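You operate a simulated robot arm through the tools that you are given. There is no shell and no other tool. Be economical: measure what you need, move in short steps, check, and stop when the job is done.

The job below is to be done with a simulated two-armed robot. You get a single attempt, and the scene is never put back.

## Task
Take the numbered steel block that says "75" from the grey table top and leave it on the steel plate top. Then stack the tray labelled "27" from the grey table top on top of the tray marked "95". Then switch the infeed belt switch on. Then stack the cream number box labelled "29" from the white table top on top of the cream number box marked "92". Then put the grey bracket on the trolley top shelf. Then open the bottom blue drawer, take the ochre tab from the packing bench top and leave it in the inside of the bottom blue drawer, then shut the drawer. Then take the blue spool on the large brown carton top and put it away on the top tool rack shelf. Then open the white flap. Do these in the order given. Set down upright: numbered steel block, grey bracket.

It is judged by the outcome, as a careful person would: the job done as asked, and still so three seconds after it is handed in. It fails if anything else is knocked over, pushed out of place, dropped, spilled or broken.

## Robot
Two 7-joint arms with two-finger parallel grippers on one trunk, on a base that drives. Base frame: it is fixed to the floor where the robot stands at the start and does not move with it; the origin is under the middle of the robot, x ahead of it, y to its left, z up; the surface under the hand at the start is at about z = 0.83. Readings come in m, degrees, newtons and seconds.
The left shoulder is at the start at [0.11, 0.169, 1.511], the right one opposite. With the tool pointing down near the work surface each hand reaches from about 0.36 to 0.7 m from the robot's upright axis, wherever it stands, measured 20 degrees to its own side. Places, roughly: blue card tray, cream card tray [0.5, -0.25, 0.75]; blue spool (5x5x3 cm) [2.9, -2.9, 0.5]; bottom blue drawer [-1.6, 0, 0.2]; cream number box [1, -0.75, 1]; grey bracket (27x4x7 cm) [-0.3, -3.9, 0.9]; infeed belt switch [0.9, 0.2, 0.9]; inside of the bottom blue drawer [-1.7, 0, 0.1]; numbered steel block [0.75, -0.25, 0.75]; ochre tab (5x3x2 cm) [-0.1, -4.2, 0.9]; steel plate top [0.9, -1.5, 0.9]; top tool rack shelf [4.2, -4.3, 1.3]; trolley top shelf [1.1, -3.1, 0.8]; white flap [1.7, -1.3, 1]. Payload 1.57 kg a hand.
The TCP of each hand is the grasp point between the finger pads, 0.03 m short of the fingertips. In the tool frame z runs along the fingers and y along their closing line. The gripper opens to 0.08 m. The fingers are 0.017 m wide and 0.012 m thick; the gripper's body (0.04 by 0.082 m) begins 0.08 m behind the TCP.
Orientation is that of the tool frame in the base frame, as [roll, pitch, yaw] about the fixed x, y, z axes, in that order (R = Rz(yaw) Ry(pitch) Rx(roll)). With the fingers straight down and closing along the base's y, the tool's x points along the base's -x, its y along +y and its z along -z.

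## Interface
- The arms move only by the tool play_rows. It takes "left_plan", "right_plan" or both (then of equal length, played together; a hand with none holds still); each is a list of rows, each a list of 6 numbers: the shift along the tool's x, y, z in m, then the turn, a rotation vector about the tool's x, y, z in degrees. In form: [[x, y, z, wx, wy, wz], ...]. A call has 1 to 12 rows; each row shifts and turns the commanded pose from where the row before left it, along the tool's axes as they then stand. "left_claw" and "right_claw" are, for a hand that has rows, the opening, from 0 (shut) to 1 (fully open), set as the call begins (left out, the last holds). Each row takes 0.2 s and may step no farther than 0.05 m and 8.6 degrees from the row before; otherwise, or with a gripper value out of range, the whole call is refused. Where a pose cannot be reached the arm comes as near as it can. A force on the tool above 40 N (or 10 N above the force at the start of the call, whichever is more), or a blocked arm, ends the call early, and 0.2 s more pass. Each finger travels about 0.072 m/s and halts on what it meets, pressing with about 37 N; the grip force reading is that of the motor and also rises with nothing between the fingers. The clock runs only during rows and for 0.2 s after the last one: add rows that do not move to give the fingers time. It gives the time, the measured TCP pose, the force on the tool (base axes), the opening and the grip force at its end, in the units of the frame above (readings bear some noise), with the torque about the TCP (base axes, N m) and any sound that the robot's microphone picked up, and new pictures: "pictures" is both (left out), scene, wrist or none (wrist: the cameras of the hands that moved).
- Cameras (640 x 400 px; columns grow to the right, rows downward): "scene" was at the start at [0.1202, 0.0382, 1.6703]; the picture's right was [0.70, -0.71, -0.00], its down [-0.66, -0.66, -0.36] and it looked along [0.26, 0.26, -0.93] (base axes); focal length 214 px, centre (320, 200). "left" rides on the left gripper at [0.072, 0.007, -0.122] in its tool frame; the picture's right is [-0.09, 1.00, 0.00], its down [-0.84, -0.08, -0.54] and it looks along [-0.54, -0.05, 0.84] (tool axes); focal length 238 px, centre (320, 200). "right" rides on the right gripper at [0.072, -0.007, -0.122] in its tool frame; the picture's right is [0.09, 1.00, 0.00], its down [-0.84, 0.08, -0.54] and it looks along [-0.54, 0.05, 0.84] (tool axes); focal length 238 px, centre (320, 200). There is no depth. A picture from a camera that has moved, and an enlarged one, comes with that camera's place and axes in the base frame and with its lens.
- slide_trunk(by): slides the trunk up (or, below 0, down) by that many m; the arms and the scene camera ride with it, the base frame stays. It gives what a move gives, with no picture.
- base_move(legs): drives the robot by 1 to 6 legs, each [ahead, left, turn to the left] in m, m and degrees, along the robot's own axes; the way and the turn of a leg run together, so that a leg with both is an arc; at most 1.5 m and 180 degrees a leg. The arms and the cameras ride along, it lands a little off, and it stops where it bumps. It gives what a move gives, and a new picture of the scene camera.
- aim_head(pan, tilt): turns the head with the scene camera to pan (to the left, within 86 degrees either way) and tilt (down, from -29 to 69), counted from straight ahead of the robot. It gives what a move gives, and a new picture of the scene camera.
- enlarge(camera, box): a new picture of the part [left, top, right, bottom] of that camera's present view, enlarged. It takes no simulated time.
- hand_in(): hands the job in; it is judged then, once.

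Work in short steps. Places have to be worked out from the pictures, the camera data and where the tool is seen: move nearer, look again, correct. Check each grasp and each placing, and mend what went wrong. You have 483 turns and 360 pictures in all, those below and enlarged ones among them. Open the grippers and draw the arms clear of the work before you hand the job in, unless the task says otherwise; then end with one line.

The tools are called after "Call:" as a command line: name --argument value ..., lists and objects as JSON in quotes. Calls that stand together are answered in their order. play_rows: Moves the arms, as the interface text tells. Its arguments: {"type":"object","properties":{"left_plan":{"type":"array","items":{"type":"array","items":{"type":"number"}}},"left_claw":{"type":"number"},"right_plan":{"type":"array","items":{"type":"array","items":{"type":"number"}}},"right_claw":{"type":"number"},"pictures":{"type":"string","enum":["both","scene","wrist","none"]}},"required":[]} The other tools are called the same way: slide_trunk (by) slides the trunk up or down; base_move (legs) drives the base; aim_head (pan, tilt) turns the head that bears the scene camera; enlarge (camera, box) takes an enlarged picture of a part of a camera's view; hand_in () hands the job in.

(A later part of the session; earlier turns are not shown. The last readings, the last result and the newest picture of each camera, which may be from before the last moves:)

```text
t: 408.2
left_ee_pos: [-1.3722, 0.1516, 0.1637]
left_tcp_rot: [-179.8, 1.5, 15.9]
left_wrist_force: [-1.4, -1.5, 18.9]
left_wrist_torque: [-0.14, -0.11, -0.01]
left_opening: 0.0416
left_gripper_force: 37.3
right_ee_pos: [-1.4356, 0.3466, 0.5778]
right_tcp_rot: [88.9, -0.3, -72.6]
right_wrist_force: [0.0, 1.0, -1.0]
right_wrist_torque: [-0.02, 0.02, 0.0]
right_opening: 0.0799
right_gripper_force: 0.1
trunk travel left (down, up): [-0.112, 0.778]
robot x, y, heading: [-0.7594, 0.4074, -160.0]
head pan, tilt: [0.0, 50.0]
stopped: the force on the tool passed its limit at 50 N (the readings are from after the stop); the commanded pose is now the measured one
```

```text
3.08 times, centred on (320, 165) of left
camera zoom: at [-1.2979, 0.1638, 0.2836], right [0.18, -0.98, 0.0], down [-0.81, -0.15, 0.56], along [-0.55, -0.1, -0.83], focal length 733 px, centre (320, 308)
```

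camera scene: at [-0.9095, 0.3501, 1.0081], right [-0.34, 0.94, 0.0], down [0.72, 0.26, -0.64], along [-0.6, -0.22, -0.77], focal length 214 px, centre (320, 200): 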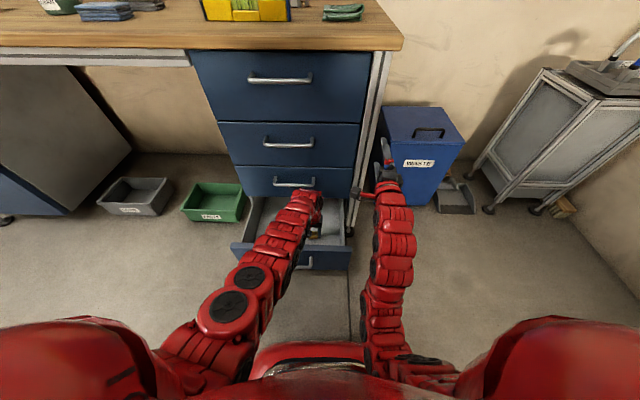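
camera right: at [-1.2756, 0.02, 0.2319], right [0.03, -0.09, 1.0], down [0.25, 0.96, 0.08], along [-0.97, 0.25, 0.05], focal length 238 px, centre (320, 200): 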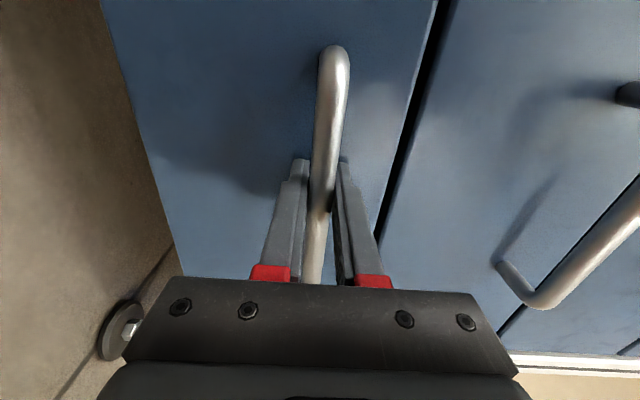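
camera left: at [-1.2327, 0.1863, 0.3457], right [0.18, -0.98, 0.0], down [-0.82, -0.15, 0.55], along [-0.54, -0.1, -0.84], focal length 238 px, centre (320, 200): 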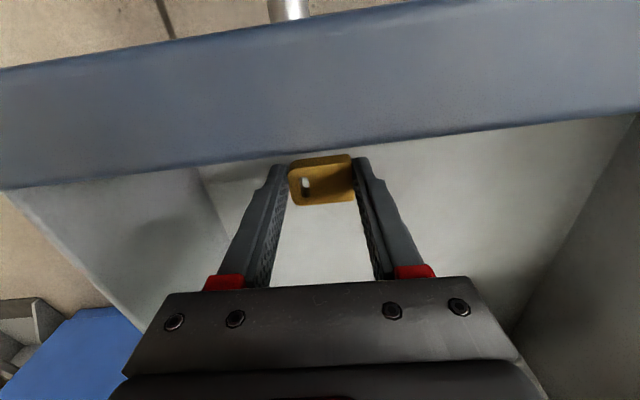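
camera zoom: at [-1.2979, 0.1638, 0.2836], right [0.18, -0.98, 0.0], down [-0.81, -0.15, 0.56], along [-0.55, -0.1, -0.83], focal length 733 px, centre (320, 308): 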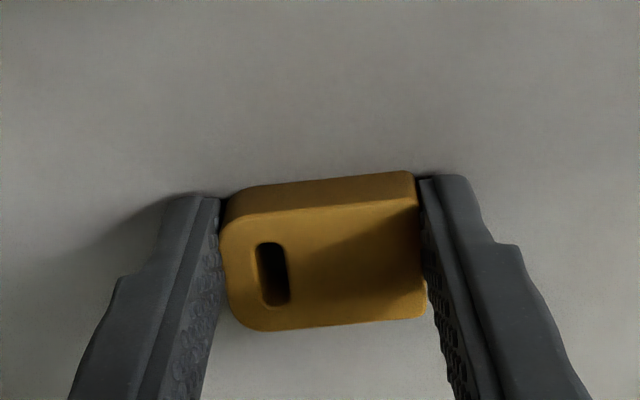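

The tab touches the drawer floor (force with no torque). I'll open and raise the trunk.

Call:
play_rows --left_plan '[[0, 0, -0.003, 0, 0, 0], [0, 0, 0, 0, 0, 0], [0, 0, 0, 0, 0, 0], [0, 0, 0, 0, 0, 0]]' --left_claw 0.8 --pictures "none"

Call:
slide_trunk --by 0.2

Call:
enlarge --camera "left" --box '[0, 0, 640, 400]'

```text
t: 409.2
left_ee_pos: [-1.3694, 0.1524, 0.1628]
left_tcp_rot: [-179.8, 1.1, 15.9]
left_wrist_force: [-0.5, -0.3, 0.3]
left_wrist_torque: [0.02, 0.0, 0.05]
left_opening: 0.0642
left_gripper_force: 0.1
right_ee_pos: [-1.4385, 0.3474, 0.5769]
right_tcp_rot: [89.0, -0.3, -72.6]
right_wrist_force: [-0.2, 0.2, 0.3]
right_wrist_torque: [0.0, 0.0, -0.02]
right_opening: 0.0799
right_gripper_force: 0.0
trunk travel left (down, up): [-0.112, 0.778]
robot x, y, heading: [-0.7594, 0.4023, -160.1]
head pan, tilt: [0.0, 50.0]
```

```text
t: 411.3
left_ee_pos: [-1.3704, 0.1509, 0.3637]
left_tcp_rot: [-179.8, 1.1, 15.8]
left_wrist_force: [-1.0, 0.0, 0.0]
left_wrist_torque: [-0.02, 0.0, -0.02]
left_opening: 0.0639
left_gripper_force: 0.1
right_ee_pos: [-1.438, 0.3463, 0.7776]
right_tcp_rot: [89.0, -0.2, -72.8]
right_wrist_force: [-0.5, -1.0, 0.4]
right_wrist_torque: [0.02, 0.02, 0.04]
right_opening: 0.0802
right_gripper_force: 0.1
trunk travel left (down, up): [-0.312, 0.578]
robot x, y, heading: [-0.7631, 0.4067, -159.9]
head pan, tilt: [0.0, 50.0]
```

```text
1.00 times, centred on (320, 200) of left (not enlarged: the box is as wide or as high as the picture)
camera zoom: at [-1.2965, 0.164, 0.4846], right [0.18, -0.98, 0.0], down [-0.82, -0.15, 0.56], along [-0.55, -0.1, -0.83], focal length 238 px, centre (320, 200)
```

zoom: 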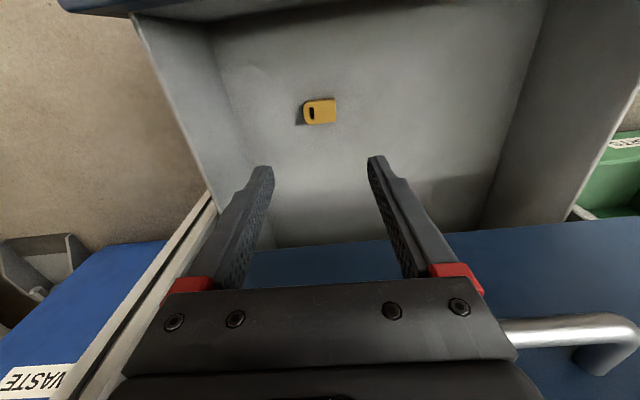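

The tab lies in the drawer. I'll back off, then restore both arms: right hand forward and lower, left hand up, ready to push the drawer shut.

Call:
base_move --legs '[[-0.4, 0, 0]]'

Call:
play_rows --right_plan '[[0, 0, 0.04, 0, 0, 0], [0, 0, 0.04, 0, 0, 0], [0, 0, 0.04, 0, 0, 0], [0, -0.04, 0.02, 0, 0, 0], [0, -0.04, 0, 0, 0, 0], [0, -0.04, 0, 0, 0, 0], [0, -0.04, 0, 0, 0, 0], [0, -0.04, 0, 0, 0, 0], [0, -0.04, 0, 0, 0, 0], [0, -0.04, 0, 0, 0, 0], [0, 0, 0, 0, 0, 0]]' --left_plan '[[0, 0, -0.04, 0, 0, 0], [0, 0, -0.04, 0, 0, 0], [0, 0, -0.04, 0, 0, 0], [0, 0, -0.04, 0, 0, 0], [0, 0, 0, 0, 0, 0], [0, 0, 0, 0, 0, 0], [0, 0, 0, 0, 0, 0], [0, 0, 0, 0, 0, 0], [0, 0, 0, 0, 0, 0], [0, 0, 0, 0, 0, 0], [0, 0, 0, 0, 0, 0]]' --right_claw 1 --pictures "scene"

```text
t: 413.8
left_ee_pos: [-0.9989, 0.2888, 0.3633]
left_tcp_rot: [-179.8, 1.2, 15.7]
left_wrist_force: [0.1, 0.1, 0.0]
left_wrist_torque: [0.02, 0.01, -0.05]
left_opening: 0.0639
left_gripper_force: 0.1
right_ee_pos: [-1.0669, 0.4858, 0.7786]
right_tcp_rot: [88.8, -0.3, -72.8]
right_wrist_force: [0.2, -0.8, 0.0]
right_wrist_torque: [-0.03, 0.04, 0.04]
right_opening: 0.08
right_gripper_force: 0.1
trunk travel left (down, up): [-0.312, 0.578]
robot x, y, heading: [-0.3923, 0.5386, -160.3]
head pan, tilt: [0.0, 50.0]
camera scene: at [-0.5377, 0.4854, 1.1785], right [-0.34, 0.94, 0.0], down [0.72, 0.26, -0.64], along [-0.6, -0.22, -0.77], focal length 214 px, centre (320, 200)
```

scene: 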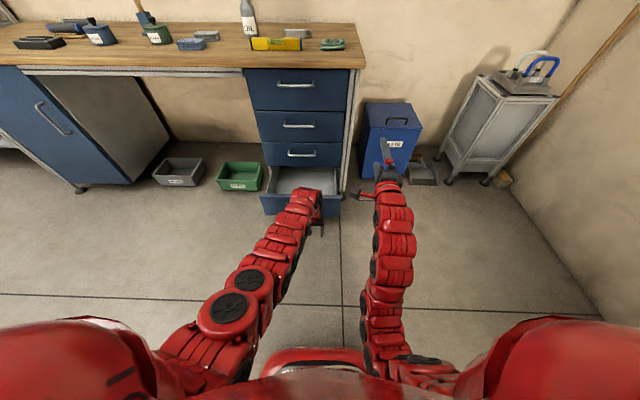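

```text
t: 416.2
left_ee_pos: [-0.9944, 0.2892, 0.5224]
left_tcp_rot: [-179.8, 1.1, 15.7]
left_wrist_force: [0.2, 0.0, -0.5]
left_wrist_torque: [0.01, -0.04, 0.02]
left_opening: 0.0638
left_gripper_force: 0.1
right_ee_pos: [-1.206, 0.438, 0.4997]
right_tcp_rot: [89.0, -0.2, -72.8]
right_wrist_force: [-0.3, -0.3, 0.3]
right_wrist_torque: [0.02, -0.02, 0.01]
right_opening: 0.0799
right_gripper_force: 0.1
trunk travel left (down, up): [-0.312, 0.578]
robot x, y, heading: [-0.3884, 0.5423, -160.3]
head pan, tilt: [0.0, 50.0]
camera scene: at [-0.5381, 0.4852, 1.1784], right [-0.34, 0.94, 0.0], down [0.72, 0.26, -0.64], along [-0.6, -0.22, -0.77], focal length 214 px, centre (320, 200)
```

scene: 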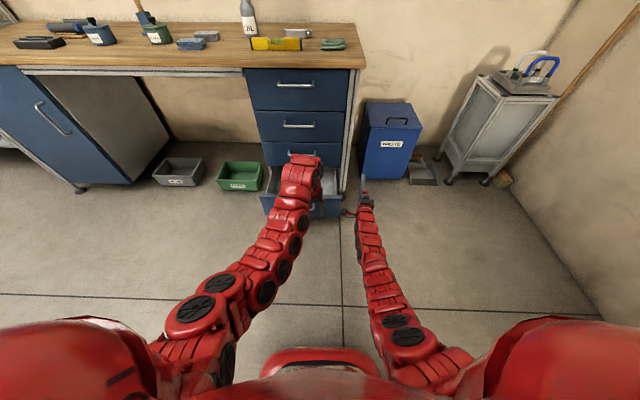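

Now align: back 0.12 m, strafe left 0.28 m, and lower the trunk to handle height.

Call:
base_move --legs '[[-0.12, 0, 0.9], [0, 0.28, 0]]'

Call:
slide_trunk --by -0.26

Call:
enlarge --camera "right" --box '[0, 0, 640, 400]'

```text
t: 419.0
left_ee_pos: [-0.7769, 0.0586, 0.5212]
left_tcp_rot: [-179.8, 1.1, 16.4]
left_wrist_force: [-0.1, -0.6, -0.3]
left_wrist_torque: [0.03, -0.02, 0.01]
left_opening: 0.0639
left_gripper_force: 0.1
right_ee_pos: [-0.9935, 0.2038, 0.4989]
right_tcp_rot: [88.9, -0.4, -72.0]
right_wrist_force: [0.1, -0.3, 0.1]
right_wrist_torque: [-0.03, 0.02, 0.01]
right_opening: 0.0799
right_gripper_force: 0.0
trunk travel left (down, up): [-0.312, 0.578]
robot x, y, heading: [-0.1761, 0.321, -159.3]
head pan, tilt: [0.0, 50.0]
camera scene: at [-0.3256, 0.2602, 1.1784], right [-0.35, 0.94, 0.0], down [0.72, 0.27, -0.64], along [-0.6, -0.23, -0.77], focal length 214 px, centre (320, 200)
```

scene: 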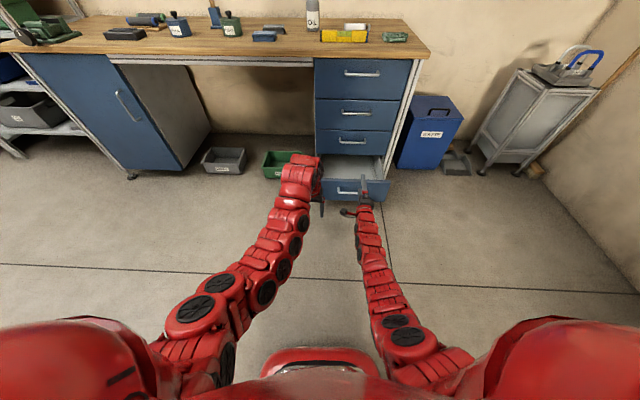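

```text
t: 421.7
left_ee_pos: [-0.7782, 0.0578, 0.2624]
left_tcp_rot: [-179.8, 1.0, 16.5]
left_wrist_force: [0.3, 0.0, 0.2]
left_wrist_torque: [-0.02, 0.02, -0.04]
left_opening: 0.064
left_gripper_force: 0.1
right_ee_pos: [-0.9925, 0.2031, 0.2401]
right_tcp_rot: [89.0, -0.3, -71.9]
right_wrist_force: [0.0, -1.0, -0.6]
right_wrist_torque: [0.01, 0.02, -0.01]
right_opening: 0.0797
right_gripper_force: 0.0
trunk travel left (down, up): [-0.052, 0.838]
robot x, y, heading: [-0.176, 0.3165, -159.3]
head pan, tilt: [0.0, 50.0]
```

```text
1.00 times, centred on (320, 200) of right (not enlarged: the box is as wide or as high as the picture)
camera zoom: at [-0.8546, 0.1715, 0.2292], right [0.04, -0.08, 1.0], down [0.26, 0.96, 0.06], along [-0.97, 0.25, 0.06], focal length 238 px, centre (320, 200)
```

zoom: 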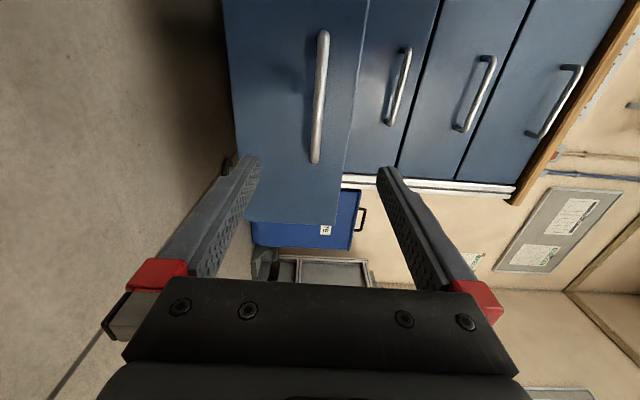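

Lined up as before. I'll drive forward 0.19 m to meet the drawer face.

Call:
base_move --legs '[[0.185, 0, 0]]'

Call:
enlarge --camera "right" --box '[0, 0, 640, 400]'

```text
t: 423.2
left_ee_pos: [-0.9501, -0.0075, 0.261]
left_tcp_rot: [-179.8, 1.0, 16.5]
left_wrist_force: [0.3, -0.5, 0.1]
left_wrist_torque: [0.01, -0.01, -0.03]
left_opening: 0.064
left_gripper_force: 0.1
right_ee_pos: [-1.1649, 0.1372, 0.24]
right_tcp_rot: [89.0, -0.3, -72.0]
right_wrist_force: [-0.3, 0.0, -1.3]
right_wrist_torque: [-0.04, -0.02, -0.01]
right_opening: 0.0803
right_gripper_force: 0.1
trunk travel left (down, up): [-0.052, 0.838]
robot x, y, heading: [-0.3505, 0.2526, -159.5]
head pan, tilt: [0.0, 50.0]
camera scene: at [-0.4981, 0.1953, 0.9184], right [-0.35, 0.94, 0.0], down [0.72, 0.27, -0.64], along [-0.6, -0.23, -0.77], focal length 214 px, centre (320, 200)
```

scene: 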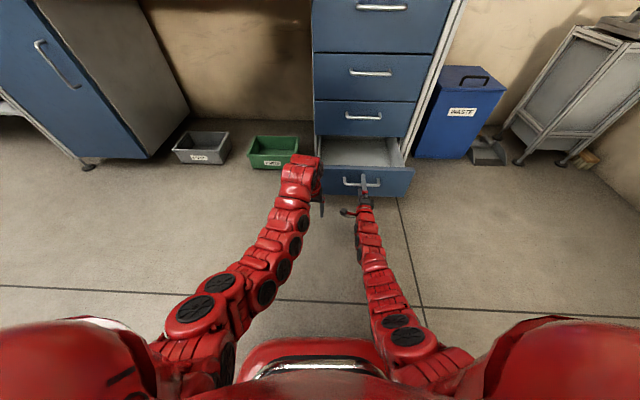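

```text
1.00 times, centred on (320, 200) of right (not enlarged: the box is as wide or as high as the picture)
camera zoom: at [-1.027, 0.1061, 0.2291], right [0.04, -0.08, 1.0], down [0.26, 0.96, 0.06], along [-0.97, 0.25, 0.06], focal length 238 px, centre (320, 200)
```

zoom: 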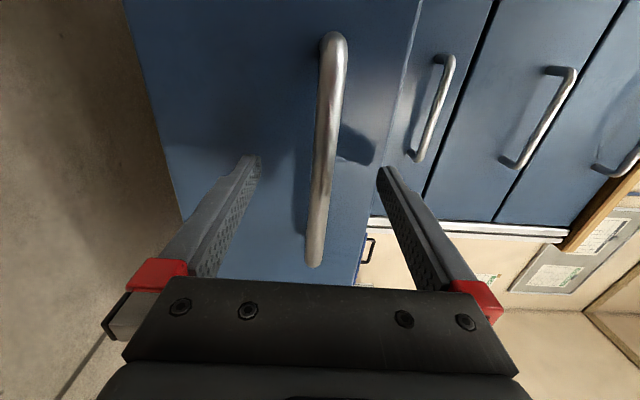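

The bar is nearly between the fingers, but the upper finger is at the panel's rim. I'll narrow the opening, then push forward.

Call:
play_rows --right_plan '[[0, 0, 0, 0, 0, 0], [0, 0, 0, 0, 0, 0]]' --right_claw 0.55 --pictures "none"

Call:
base_move --legs '[[0.15, 0, 0]]'

```text
t: 423.8
left_ee_pos: [-0.9503, -0.007, 0.262]
left_tcp_rot: [-179.8, 1.1, 16.6]
left_wrist_force: [-0.1, 0.0, 1.0]
left_wrist_torque: [-0.06, -0.03, -0.02]
left_opening: 0.064
left_gripper_force: 0.1
right_ee_pos: [-1.1651, 0.138, 0.2407]
right_tcp_rot: [89.0, -0.3, -72.1]
right_wrist_force: [0.5, -0.4, -0.4]
right_wrist_torque: [0.0, -0.02, -0.02]
right_opening: 0.0441
right_gripper_force: 0.1
trunk travel left (down, up): [-0.052, 0.838]
robot x, y, heading: [-0.3496, 0.2502, -159.5]
head pan, tilt: [0.0, 50.0]
```

```text
t: 425.2
left_ee_pos: [-1.0927, -0.0593, 0.2609]
left_tcp_rot: [-179.8, 1.1, 16.4]
left_wrist_force: [0.1, 0.4, 0.2]
left_wrist_torque: [0.0, 0.01, 0.01]
left_opening: 0.0638
left_gripper_force: 0.0
right_ee_pos: [-1.3077, 0.0868, 0.2372]
right_tcp_rot: [89.0, -0.3, -72.1]
right_wrist_force: [0.6, 0.0, -0.7]
right_wrist_torque: [0.01, -0.01, -0.03]
right_opening: 0.0438
right_gripper_force: 0.0
trunk travel left (down, up): [-0.052, 0.838]
robot x, y, heading: [-0.4931, 0.1984, -159.5]
head pan, tilt: [0.0, 50.0]
camera scene: at [-0.64, 0.1424, 0.9184], right [-0.35, 0.94, 0.0], down [0.72, 0.27, -0.64], along [-0.6, -0.23, -0.77], focal length 214 px, centre (320, 200)
```

scene: 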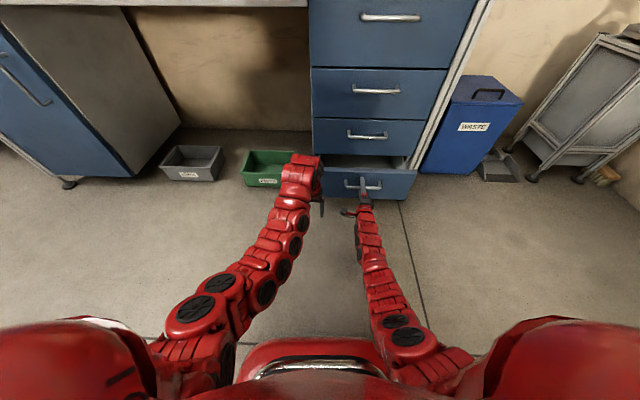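

The drawer is moving in smoothly. Another 0.12 m should shut it.

Call:
base_move --legs '[[0.118, 0, 0]]'

Call:
enlarge --camera "scene" --box '[280, 90, 440, 220]'

```text
t: 426.5
left_ee_pos: [-1.2021, -0.1009, 0.2636]
left_tcp_rot: [-179.9, 1.1, 16.5]
left_wrist_force: [0.6, -0.7, -0.2]
left_wrist_torque: [0.01, 0.0, 0.01]
left_opening: 0.0638
left_gripper_force: 0.0
right_ee_pos: [-1.4142, 0.0442, 0.2367]
right_tcp_rot: [89.2, -0.3, -72.0]
right_wrist_force: [10.5, 3.6, 4.4]
right_wrist_torque: [0.06, -0.16, 0.0]
right_opening: 0.0396
right_gripper_force: 0.1
trunk travel left (down, up): [-0.052, 0.838]
robot x, y, heading: [-0.6019, 0.1579, -159.3]
head pan, tilt: [0.0, 50.0]
stopped in leg 1: the force on the tool passed its limit at 104 N (the readings are from after the stop); the commanded pose is now the measured one
camera scene: at [-0.7495, 0.1009, 0.9185], right [-0.35, 0.94, 0.0], down [0.72, 0.27, -0.64], along [-0.6, -0.23, -0.77], focal length 214 px, centre (320, 200)
```

scene: 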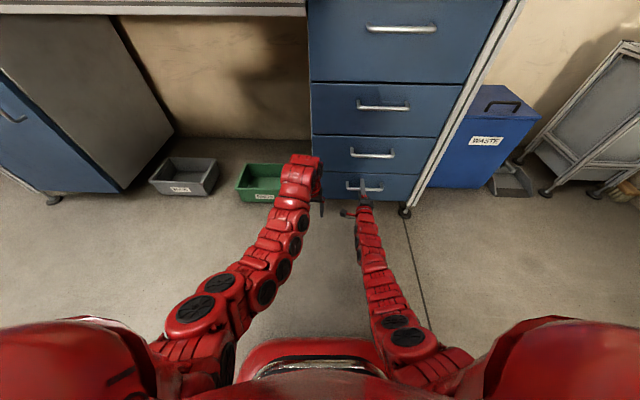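

```text
3.08 times, centred on (360, 155) of scene
camera zoom: at [-0.7495, 0.1009, 0.9185], right [-0.35, 0.94, 0.0], down [0.72, 0.27, -0.64], along [-0.6, -0.23, -0.77], focal length 660 px, centre (197, 338)
```

zoom: 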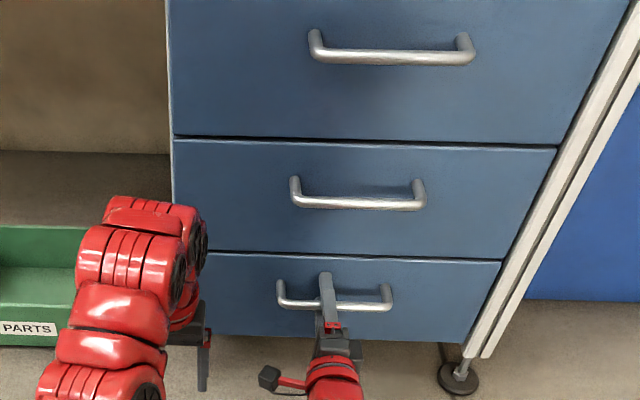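

The drawer is fully shut. I'll withdraw, raise the trunk, and drive back down the aisle toward the cartons and the blue spool.

Call:
base_move --legs '[[-0.3, 0, 0]]'

Call:
slide_trunk --by 0.4

Call:
slide_trunk --by 0.37

Call:
base_move --legs '[[0, 0, 90], [0, -0.42, 0], [1.5, 0, 0], [1.5, 0, 0], [1.3, 0, 0]]'

Call:
aim_head --pan 60 --tilt 30

```text
t: 428.6
left_ee_pos: [-0.9177, 0.0054, 0.2625]
left_tcp_rot: [-179.8, 1.2, 16.6]
left_wrist_force: [0.0, 0.4, -0.5]
left_wrist_torque: [-0.01, -0.03, -0.01]
left_opening: 0.0641
left_gripper_force: 0.2
right_ee_pos: [-1.1312, 0.1498, 0.2338]
right_tcp_rot: [89.3, -0.3, -71.9]
right_wrist_force: [0.7, 0.6, 0.1]
right_wrist_torque: [-0.01, -0.01, -0.01]
right_opening: 0.0443
right_gripper_force: 0.1
trunk travel left (down, up): [-0.052, 0.838]
robot x, y, heading: [-0.32, 0.2635, -159.5]
head pan, tilt: [0.0, 50.0]
camera scene: at [-0.4656, 0.2079, 0.9184], right [-0.35, 0.94, 0.0], down [0.72, 0.27, -0.64], along [-0.6, -0.23, -0.77], focal length 214 px, centre (320, 200)
```

scene: 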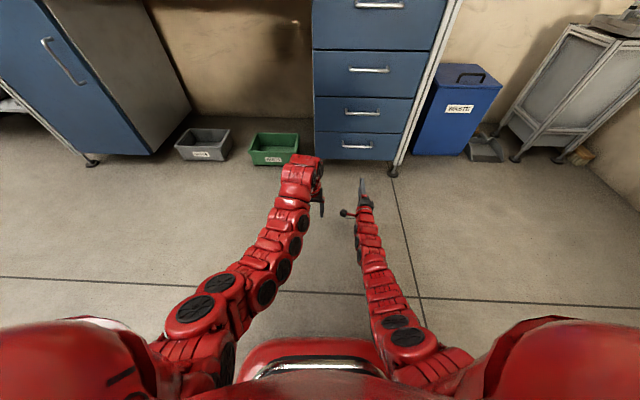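

```text
t: 432.4
left_ee_pos: [-0.917, 0.0036, 0.6617]
left_tcp_rot: [-179.8, 1.0, 16.5]
left_wrist_force: [-0.5, -0.7, -0.1]
left_wrist_torque: [0.02, 0.02, 0.04]
left_opening: 0.0641
left_gripper_force: 0.0
right_ee_pos: [-1.1303, 0.1504, 0.6338]
right_tcp_rot: [89.3, -0.3, -71.8]
right_wrist_force: [0.3, 0.3, 0.3]
right_wrist_torque: [0.03, 0.01, -0.04]
right_opening: 0.0438
right_gripper_force: 0.1
trunk travel left (down, up): [-0.452, 0.438]
robot x, y, heading: [-0.3149, 0.2687, -159.3]
head pan, tilt: [0.0, 50.0]
```

```text
t: 436.0
left_ee_pos: [-0.9184, 0.0052, 1.0308]
left_tcp_rot: [-179.7, 1.1, 16.6]
left_wrist_force: [-0.7, 0.1, -0.4]
left_wrist_torque: [0.01, -0.01, 0.01]
left_opening: 0.0642
left_gripper_force: 0.0
right_ee_pos: [-1.1305, 0.151, 1.004]
right_tcp_rot: [89.3, -0.3, -71.9]
right_wrist_force: [0.4, -0.6, 0.0]
right_wrist_torque: [0.01, -0.04, 0.02]
right_opening: 0.0441
right_gripper_force: 0.0
trunk travel left (down, up): [-0.822, 0.068]
robot x, y, heading: [-0.3196, 0.2679, -159.3]
head pan, tilt: [0.0, 50.0]
```

```text
t: 462.6
left_ee_pos: [1.089, -4.491, 1.0317]
left_tcp_rot: [-179.8, 1.1, 105.5]
left_wrist_force: [0.1, 0.0, 0.7]
left_wrist_torque: [0.01, 0.02, -0.02]
left_opening: 0.0644
left_gripper_force: 0.2
right_ee_pos: [0.939, -4.7004, 1.0056]
right_tcp_rot: [89.3, -0.3, 17.0]
right_wrist_force: [0.3, -0.5, 0.7]
right_wrist_torque: [0.0, -0.03, 0.0]
right_opening: 0.0439
right_gripper_force: 0.0
trunk travel left (down, up): [-0.822, 0.068]
robot x, y, heading: [0.8393, -3.8883, -70.6]
head pan, tilt: [0.0, 50.0]
camera scene: at [0.8927, -4.0362, 1.6884], right [-0.94, -0.34, 0.0], down [-0.26, 0.72, -0.64], along [0.22, -0.61, -0.77], focal length 214 px, centre (320, 200)
```

scene: 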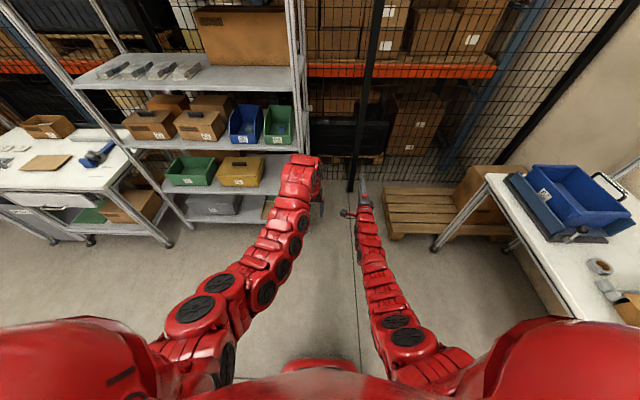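

```text
t: 463.9
left_ee_pos: [1.0877, -4.4911, 1.032]
left_tcp_rot: [-179.8, 1.1, 105.5]
left_wrist_force: [-0.1, 0.5, -0.4]
left_wrist_torque: [0.02, 0.01, -0.03]
left_opening: 0.0641
left_gripper_force: 0.0
right_ee_pos: [0.94, -4.7006, 1.0046]
right_tcp_rot: [89.2, -0.3, 17.0]
right_wrist_force: [0.1, 0.1, 0.3]
right_wrist_torque: [0.02, 0.01, 0.03]
right_opening: 0.0441
right_gripper_force: 0.0
trunk travel left (down, up): [-0.822, 0.068]
robot x, y, heading: [0.8366, -3.8839, -70.2]
head pan, tilt: [60.0, 30.0]
camera scene: at [0.9559, -3.9802, 1.7179], right [-0.18, -0.98, 0.0], down [-0.49, 0.09, -0.87], along [0.85, -0.16, -0.5], focal length 214 px, centre (320, 200)
```

scene: 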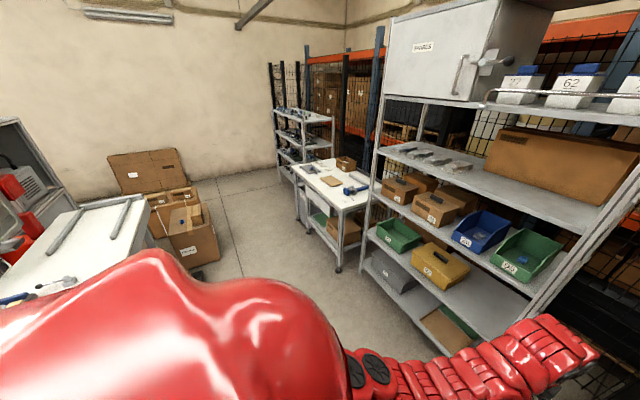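

I can see the cartons (left) and the tool rack (centre back). I'll zoom in on both.

Call:
enlarge --camera "scene" --box '[100, 130, 260, 280]'

Call:
enlarge --camera "scene" --box '[255, 90, 365, 190]'

```text
2.67 times, centred on (180, 205) of scene
camera zoom: at [0.9559, -3.9802, 1.7179], right [-0.18, -0.98, 0.0], down [-0.49, 0.09, -0.87], along [0.85, -0.16, -0.5], focal length 572 px, centre (693, 187)
```

zoom: 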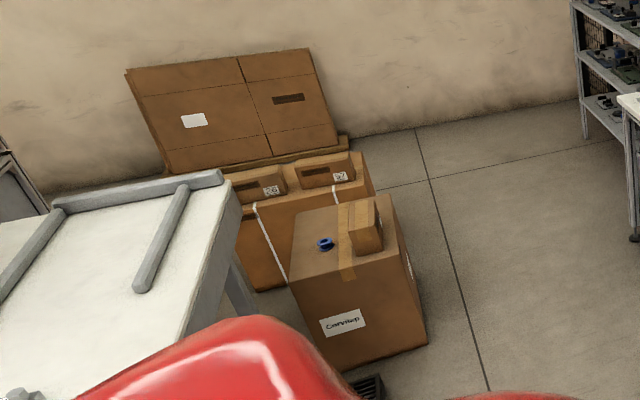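

```text
4.00 times, centred on (310, 140) of scene
camera zoom: at [0.9559, -3.9802, 1.7179], right [-0.18, -0.98, 0.0], down [-0.49, 0.09, -0.87], along [0.85, -0.16, -0.5], focal length 858 px, centre (360, 440)
```

zoom: 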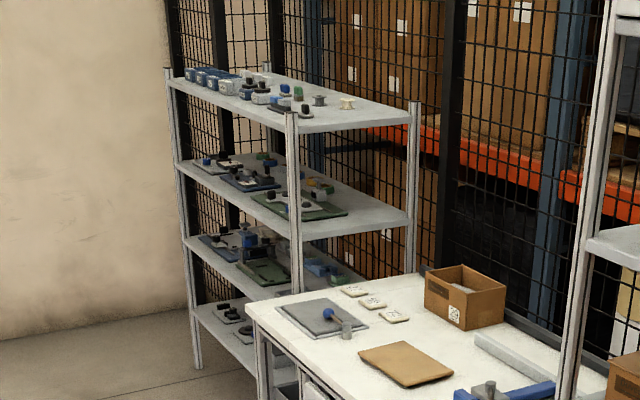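

The spool sits on the near carton beside a small box, and the rack's top shelf is open from above. I'll turn toward the cartons and drive along the corridor so the left arm can reach the spool.

Call:
base_move --legs '[[0, 0, 90.8], [0, -0.05, 0], [1.2, 0, 0]]'

Call:
aim_head --pan 5 --tilt 45

```text
t: 472.4
left_ee_pos: [2.2433, -3.3666, 1.0309]
left_tcp_rot: [-179.8, 1.0, -162.9]
left_wrist_force: [0.1, 0.0, -0.5]
left_wrist_torque: [-0.02, 0.07, 0.01]
left_opening: 0.0639
left_gripper_force: 0.0
right_ee_pos: [2.4562, -3.5106, 1.0034]
right_tcp_rot: [89.4, -0.1, 108.7]
right_wrist_force: [0.2, 1.8, 0.1]
right_wrist_torque: [0.0, -0.02, 0.03]
right_opening: 0.0437
right_gripper_force: 0.1
trunk travel left (down, up): [-0.822, 0.068]
robot x, y, heading: [1.6437, -3.6343, 21.3]
head pan, tilt: [60.0, 30.0]
stopped in leg 3: the robot was blocked; the commanded pose is now the measured one
camera scene: at [1.7364, -3.5139, 1.7177], right [0.99, -0.15, 0.0], down [-0.08, -0.49, -0.87], along [0.13, 0.86, -0.5], focal length 214 px, centre (320, 200)
```

scene: 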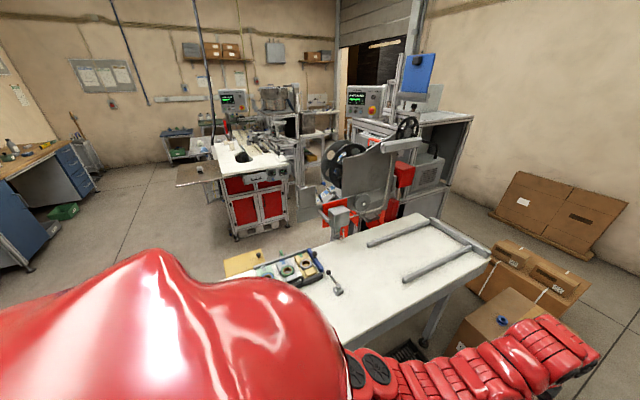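

```text
t: 473.7
left_ee_pos: [2.2437, -3.3682, 1.0315]
left_tcp_rot: [-179.8, 1.1, -162.9]
left_wrist_force: [-0.2, -0.4, 0.2]
left_wrist_torque: [0.03, 0.02, 0.01]
left_opening: 0.064
left_gripper_force: 0.0
right_ee_pos: [2.4568, -3.5107, 1.0032]
right_tcp_rot: [89.5, -0.2, 108.6]
right_wrist_force: [0.0, 0.0, -0.8]
right_wrist_torque: [-0.01, 0.02, 0.03]
right_opening: 0.044
right_gripper_force: 0.0
trunk travel left (down, up): [-0.822, 0.068]
robot x, y, heading: [1.6428, -3.6339, 21.3]
head pan, tilt: [5.0, 45.0]
camera scene: at [1.795, -3.5676, 1.6951], right [0.44, -0.9, 0.0], down [-0.63, -0.31, -0.71], along [0.63, 0.31, -0.71], focal length 214 px, centre (320, 200)
```

scene: 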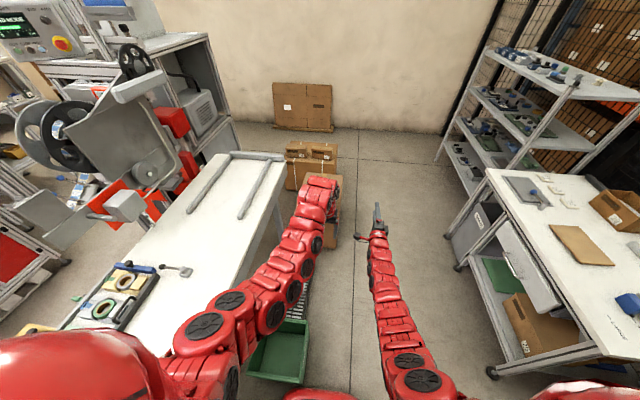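

The base was blocked, probably by the green bin poking out from under the table on my left. I'll back off slightly, shift right, and pass around it.

Call:
base_move --legs '[[-0.06, 0, -0.7], [0, -0.3, 0], [0.65, 0, 0]]'

Call:
aim_head --pan 50 --tilt 55

```text
t: 479.5
left_ee_pos: [2.8981, -3.4446, 1.0326]
left_tcp_rot: [-179.8, 1.1, -163.4]
left_wrist_force: [0.1, -0.5, -0.7]
left_wrist_torque: [0.0, -0.01, 0.0]
left_opening: 0.0639
left_gripper_force: 0.0
right_ee_pos: [3.1114, -3.5902, 1.0034]
right_tcp_rot: [89.4, -0.3, 108.1]
right_wrist_force: [0.5, 0.3, 0.3]
right_wrist_torque: [0.01, -0.02, -0.02]
right_opening: 0.0441
right_gripper_force: 0.0
trunk travel left (down, up): [-0.822, 0.068]
robot x, y, heading: [2.2981, -3.7022, 20.5]
head pan, tilt: [5.0, 45.0]
camera scene: at [2.4474, -3.6408, 1.6953], right [0.43, -0.9, 0.0], down [-0.64, -0.31, -0.71], along [0.64, 0.31, -0.71], focal length 214 px, centre (320, 200)
```

scene: 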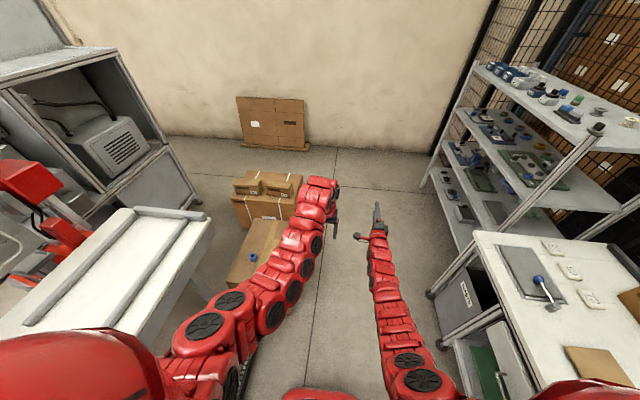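

```text
t: 480.6
left_ee_pos: [2.8983, -3.4444, 1.0323]
left_tcp_rot: [-179.8, 1.1, -163.5]
left_wrist_force: [0.2, -0.4, -0.4]
left_wrist_torque: [-0.02, 0.0, -0.01]
left_opening: 0.0637
left_gripper_force: 0.0
right_ee_pos: [3.1098, -3.5904, 1.0036]
right_tcp_rot: [89.3, -0.2, 108.0]
right_wrist_force: [0.3, 0.2, 0.3]
right_wrist_torque: [0.03, 0.01, 0.01]
right_opening: 0.0439
right_gripper_force: 0.0
trunk travel left (down, up): [-0.822, 0.068]
robot x, y, heading: [2.2982, -3.704, 21.1]
head pan, tilt: [50.0, 55.0]
camera scene: at [2.3985, -3.6078, 1.6819], right [0.94, -0.33, 0.0], down [-0.27, -0.77, -0.57], along [0.19, 0.54, -0.82], focal length 214 px, centre (320, 200)
```

scene: 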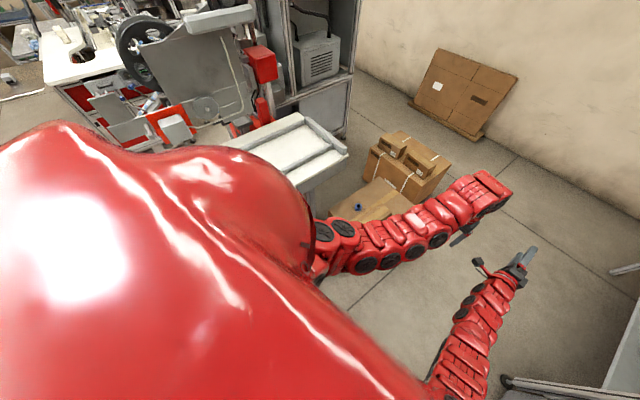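

The spool is at about (2.883,-2.969). I'll move closer, then tilt the left hand 45° forward so I can both pick here and place on the high shelf in the same attitude.

Call:
base_move --legs '[[0.1, 0, 0], [0, 0.2, -0.5]]'

Call:
play_rows --left_plan '[[0, 0.04, 0, 0, -8, 0], [-0.01, 0.04, 0.002, 0, -8, 0], [-0.01, 0.04, 0.003, 0, -8, 0], [-0.01, 0.04, 0.004, 0, -8, 0], [-0.01, 0.04, 0.005, 0, -8, 0], [-0.008, 0.02, 0.006, 0, -5, 0], [0, 0, 0, 0, 0, 0]]' --left_claw 1 --pictures "wrist"

```text
t: 482.8
left_ee_pos: [2.9396, -3.2608, 1.0322]
left_tcp_rot: [-179.6, 1.1, -164.0]
left_wrist_force: [-0.4, 0.6, -0.2]
left_wrist_torque: [0.0, -0.03, 0.04]
left_opening: 0.064
left_gripper_force: 0.0
right_ee_pos: [3.1508, -3.4086, 1.0046]
right_tcp_rot: [89.3, 0.0, 107.5]
right_wrist_force: [0.0, 0.2, -0.1]
right_wrist_torque: [0.03, 0.0, -0.05]
right_opening: 0.0439
right_gripper_force: 0.1
trunk travel left (down, up): [-0.822, 0.068]
robot x, y, heading: [2.3387, -3.5143, 19.9]
head pan, tilt: [50.0, 55.0]
stopped in leg 2: the robot was blocked; the commanded pose is now the measured one
camera scene: at [2.4373, -3.4176, 1.6817], right [0.94, -0.34, 0.0], down [-0.28, -0.77, -0.57], along [0.2, 0.54, -0.82], focal length 214 px, centre (320, 200)
```

scene: 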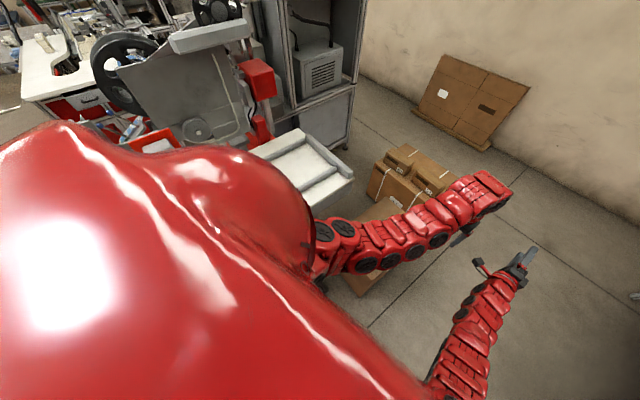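

```text
t: 484.4
left_ee_pos: [2.9303, -3.0384, 1.0324]
left_tcp_rot: [-179.6, 46.1, -164.0]
left_wrist_force: [-0.1, -0.5, 0.3]
left_wrist_torque: [0.01, 0.01, 0.0]
left_opening: 0.0801
left_gripper_force: 0.1
right_ee_pos: [3.1513, -3.4117, 1.0048]
right_tcp_rot: [89.4, -0.2, 107.4]
right_wrist_force: [0.8, 0.2, 0.6]
right_wrist_torque: [-0.01, -0.01, -0.02]
right_opening: 0.044
right_gripper_force: 0.1
trunk travel left (down, up): [-0.822, 0.068]
robot x, y, heading: [2.3362, -3.5145, 20.2]
head pan, tilt: [50.0, 55.0]
camera left: at [2.7972, -3.0704, 1.0663], right [-0.21, 0.98, 0.06], down [0.2, -0.02, 0.98], along [0.96, 0.22, -0.19], focal length 238 px, centre (320, 200)
```

left: 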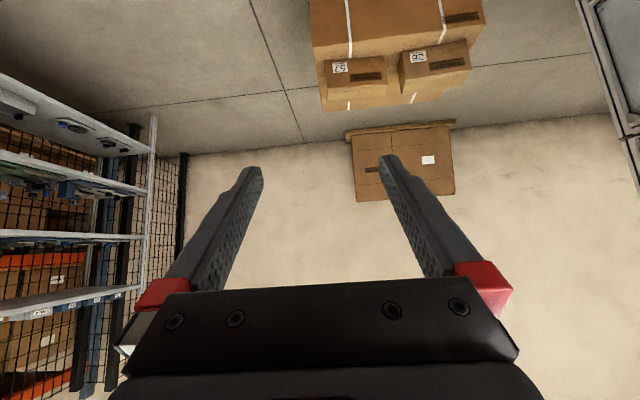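

The base met something on its left again, so I'll ease 3 cm away and use the arm instead. Left hand: 0.11 m left and 2 cm back, then lower the trunk.

Call:
base_move --legs '[[0, -0.03, 0]]'

Call:
play_rows --left_plan '[[0.007, 0.04, -0.007, 0, 0, 0], [0.007, 0.04, -0.007, 0, 0, 0], [0, 0.03, 0, 0, 0, 0], [0, 0, 0, 0, 0, 0]]' --pictures "none"

Call:
slide_trunk --by -0.35

Call:
enlarge --camera "left" --box '[0, 0, 640, 400]'

```text
t: 485.2
left_ee_pos: [2.9399, -3.062, 1.0328]
left_tcp_rot: [-179.4, 46.1, -163.5]
left_wrist_force: [-0.3, -0.2, -0.9]
left_wrist_torque: [0.01, 0.02, 0.0]
left_opening: 0.0803
left_gripper_force: 0.1
right_ee_pos: [3.1607, -3.4347, 1.0054]
right_tcp_rot: [89.4, 0.0, 107.5]
right_wrist_force: [0.0, 0.6, 0.2]
right_wrist_torque: [-0.02, 0.01, -0.02]
right_opening: 0.0443
right_gripper_force: 0.1
trunk travel left (down, up): [-0.822, 0.068]
robot x, y, heading: [2.3477, -3.5423, 20.3]
head pan, tilt: [50.0, 55.0]
camera scene: at [2.4468, -3.4435, 1.6817], right [0.94, -0.34, 0.0], down [-0.28, -0.77, -0.57], along [0.2, 0.54, -0.82], focal length 214 px, centre (320, 200)
```

scene: 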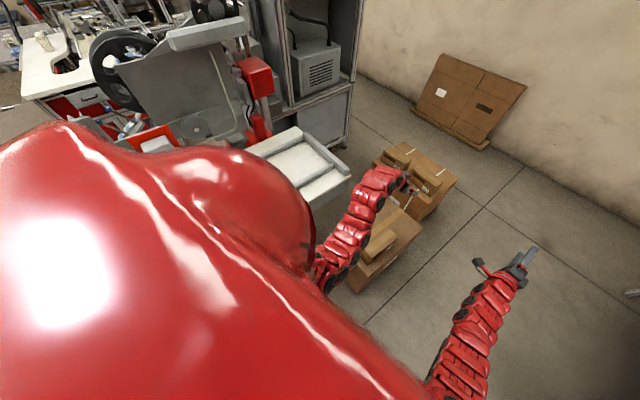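

```text
t: 486.2
left_ee_pos: [2.8902, -2.9633, 1.0343]
left_tcp_rot: [-179.7, 46.0, -163.9]
left_wrist_force: [-0.5, 0.2, 0.4]
left_wrist_torque: [0.0, -0.01, -0.01]
left_opening: 0.0798
left_gripper_force: 0.0
right_ee_pos: [3.1603, -3.4357, 1.005]
right_tcp_rot: [89.3, -0.3, 107.4]
right_wrist_force: [0.3, 0.8, 0.6]
right_wrist_torque: [0.03, 0.02, -0.03]
right_opening: 0.0437
right_gripper_force: 0.1
trunk travel left (down, up): [-0.822, 0.068]
robot x, y, heading: [2.3493, -3.5443, 20.4]
head pan, tilt: [50.0, 55.0]
```

```text
t: 489.7
left_ee_pos: [2.8905, -2.9642, 0.6838]
left_tcp_rot: [-179.7, 46.1, -163.8]
left_wrist_force: [0.4, 0.4, 0.2]
left_wrist_torque: [0.03, 0.0, 0.0]
left_opening: 0.08
left_gripper_force: 0.1
right_ee_pos: [3.1599, -3.4366, 0.654]
right_tcp_rot: [89.3, -0.1, 107.4]
right_wrist_force: [0.3, -0.8, -0.1]
right_wrist_torque: [-0.02, 0.01, 0.0]
right_opening: 0.0437
right_gripper_force: 0.0
trunk travel left (down, up): [-0.472, 0.418]
robot x, y, heading: [2.3493, -3.5467, 20.0]
head pan, tilt: [50.0, 55.0]
```

```text
1.00 times, centred on (320, 200) of left (not enlarged: the box is as wide or as high as the picture)
camera zoom: at [2.7565, -2.9968, 0.7171], right [-0.21, 0.98, 0.06], down [0.2, -0.02, 0.98], along [0.96, 0.22, -0.19], focal length 238 px, centre (320, 200)
```

zoom: 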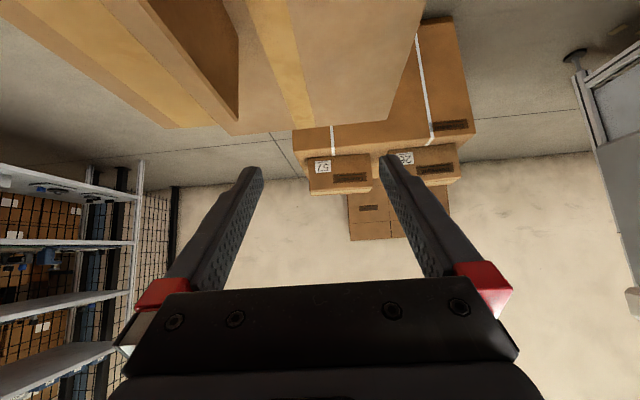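

The camera can't see the spool in this attitude, but two views agreed on its position within millimetres. I'll set a narrower opening, adjust 2 cm back, and lower in stages.

Call:
play_rows --left_plan '[[0.013, 0, -0.013, 0, 0, 0], [0, 0, 0, 0, 0, 0], [0, 0, 0, 0, 0, 0]]' --left_claw 0.85 --pictures "none"

Call:
slide_trunk --by -0.1

Call:
aim_head --pan 32 --tilt 45

Call:
enlarge --camera "left" --box '[0, 0, 640, 400]'

```text
t: 490.5
left_ee_pos: [2.8723, -2.9708, 0.6833]
left_tcp_rot: [-179.7, 46.1, -163.8]
left_wrist_force: [0.4, 0.1, 0.1]
left_wrist_torque: [0.04, 0.04, 0.01]
left_opening: 0.0679
left_gripper_force: 0.0
right_ee_pos: [3.1615, -3.436, 0.654]
right_tcp_rot: [89.4, -0.2, 107.5]
right_wrist_force: [-0.3, 1.0, 0.0]
right_wrist_torque: [-0.01, 0.01, 0.02]
right_opening: 0.044
right_gripper_force: 0.1
trunk travel left (down, up): [-0.472, 0.418]
robot x, y, heading: [2.3473, -3.5411, 20.5]
head pan, tilt: [50.0, 55.0]
```

```text
t: 491.8
left_ee_pos: [2.8734, -2.9696, 0.5841]
left_tcp_rot: [-179.7, 46.0, -163.8]
left_wrist_force: [0.7, 0.1, -1.1]
left_wrist_torque: [0.02, -0.01, 0.0]
left_opening: 0.0681
left_gripper_force: 0.0
right_ee_pos: [3.1617, -3.4375, 0.5538]
right_tcp_rot: [89.3, -0.2, 107.5]
right_wrist_force: [-0.3, 0.3, 0.1]
right_wrist_torque: [0.01, -0.02, 0.0]
right_opening: 0.044
right_gripper_force: 0.1
trunk travel left (down, up): [-0.372, 0.518]
robot x, y, heading: [2.3452, -3.5441, 20.2]
head pan, tilt: [50.0, 55.0]
```

```text
t: 492.6
left_ee_pos: [2.8724, -2.9688, 0.5836]
left_tcp_rot: [-179.7, 46.1, -163.8]
left_wrist_force: [-0.3, 0.0, 0.3]
left_wrist_torque: [0.01, -0.04, 0.02]
left_opening: 0.0678
left_gripper_force: 0.0
right_ee_pos: [3.1608, -3.4365, 0.5534]
right_tcp_rot: [89.3, -0.3, 107.5]
right_wrist_force: [0.0, -0.4, 0.2]
right_wrist_torque: [0.01, 0.02, -0.03]
right_opening: 0.0441
right_gripper_force: 0.0
trunk travel left (down, up): [-0.372, 0.518]
robot x, y, heading: [2.3442, -3.546, 20.4]
head pan, tilt: [32.0, 45.0]
camera scene: at [2.4737, -3.4516, 1.2452], right [0.79, -0.61, 0.0], down [-0.43, -0.56, -0.71], along [0.43, 0.56, -0.71], focal length 214 px, centre (320, 200)
```

scene: 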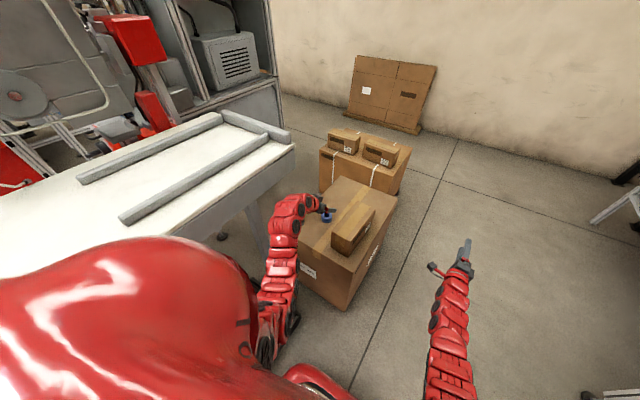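

```text
1.00 times, centred on (320, 200) of left (not enlarged: the box is as wide or as high as the picture)
camera zoom: at [2.7386, -3.0022, 0.6166], right [-0.21, 0.98, 0.06], down [0.2, -0.02, 0.98], along [0.96, 0.22, -0.19], focal length 238 px, centre (320, 200)
```

zoom: 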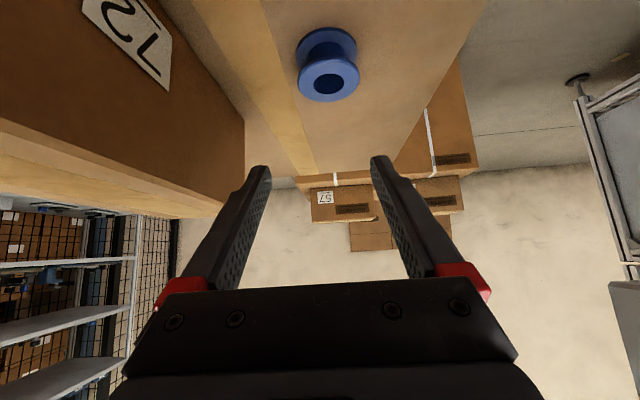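

The spool is clearly visible, standing upright at about (2.900,-2.947,0.475). I'll shift 2.4 cm ahead and 9 mm left, then lower further.

Call:
play_rows --left_plan '[[-0.0085, 0.0045, 0.0085, 0, 0, 0], [-0.0085, 0.0045, 0.0085, 0, 0, 0], [0, 0, 0, 0, 0, 0]]' --pictures "none"

Call:
slide_trunk --by -0.06

Call:
enlarge --camera "left" --box '[0, 0, 640, 400]'

```text
t: 493.4
left_ee_pos: [2.8939, -2.9548, 0.5837]
left_tcp_rot: [-179.6, 46.1, -163.8]
left_wrist_force: [-0.5, -0.5, -0.1]
left_wrist_torque: [0.04, 0.02, 0.02]
left_opening: 0.0679
left_gripper_force: 0.2
right_ee_pos: [3.1618, -3.4366, 0.5546]
right_tcp_rot: [89.2, -0.2, 107.4]
right_wrist_force: [-0.2, 0.4, -0.5]
right_wrist_torque: [-0.02, -0.02, -0.02]
right_opening: 0.0439
right_gripper_force: 0.0
trunk travel left (down, up): [-0.372, 0.518]
robot x, y, heading: [2.3494, -3.5386, 20.2]
head pan, tilt: [32.0, 45.0]
```

```text
t: 494.4
left_ee_pos: [2.8925, -2.9548, 0.525]
left_tcp_rot: [-179.7, 46.0, -163.9]
left_wrist_force: [-0.4, -0.4, 0.0]
left_wrist_torque: [-0.01, -0.02, -0.02]
left_opening: 0.0681
left_gripper_force: 0.2
right_ee_pos: [3.1618, -3.4357, 0.494]
right_tcp_rot: [89.3, -0.3, 107.6]
right_wrist_force: [0.0, 0.0, -0.3]
right_wrist_torque: [0.0, 0.03, -0.01]
right_opening: 0.0441
right_gripper_force: 0.0
trunk travel left (down, up): [-0.312, 0.578]
robot x, y, heading: [2.3514, -3.5444, 20.1]
head pan, tilt: [32.0, 45.0]
```

```text
1.00 times, centred on (320, 200) of left (not enlarged: the box is as wide or as high as the picture)
camera zoom: at [2.7593, -2.9874, 0.5575], right [-0.21, 0.98, 0.06], down [0.2, -0.02, 0.98], along [0.96, 0.22, -0.19], focal length 238 px, centre (320, 200)
```

zoom: 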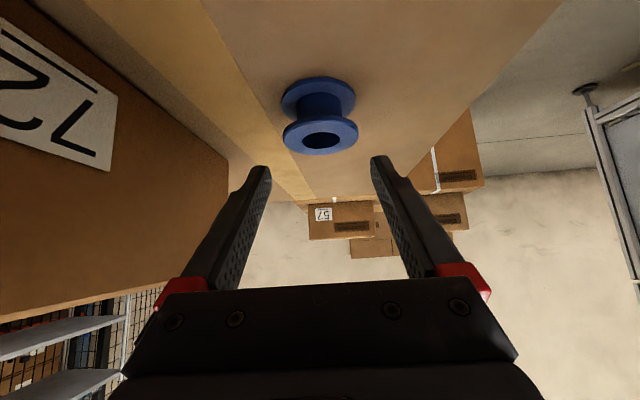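

Well centred. Lower 3.3 cm more, then check for contact.

Call:
slide_trunk --by -0.033

Call:
enlarge --camera "left" --box '[160, 60, 480, 260]'

```text
t: 495.2
left_ee_pos: [2.8928, -2.9534, 0.4909]
left_tcp_rot: [-179.7, 46.1, -163.8]
left_wrist_force: [-0.8, 0.6, 0.0]
left_wrist_torque: [0.03, 0.04, 0.0]
left_opening: 0.0678
left_gripper_force: 0.1
right_ee_pos: [3.1608, -3.4362, 0.4614]
right_tcp_rot: [89.3, -0.2, 107.5]
right_wrist_force: [0.2, 0.5, 0.6]
right_wrist_torque: [0.0, 0.03, 0.02]
right_opening: 0.0439
right_gripper_force: 0.1
trunk travel left (down, up): [-0.279, 0.611]
robot x, y, heading: [2.3489, -3.5449, 20.4]
head pan, tilt: [32.0, 45.0]
```

```text
2.00 times, centred on (320, 160) of left
camera zoom: at [2.7593, -2.9874, 0.5245], right [-0.21, 0.98, 0.06], down [0.2, -0.02, 0.98], along [0.96, 0.22, -0.19], focal length 477 px, centre (320, 280)
```

zoom: 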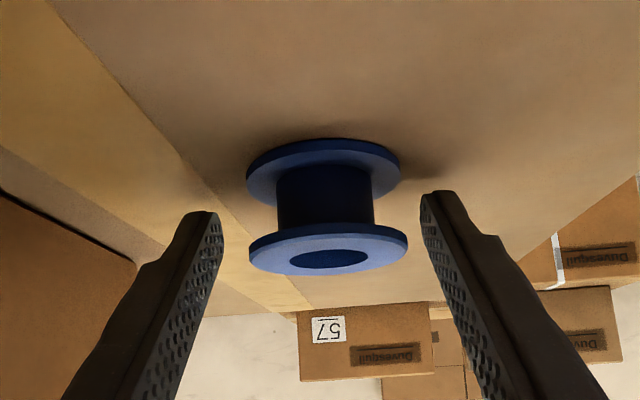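

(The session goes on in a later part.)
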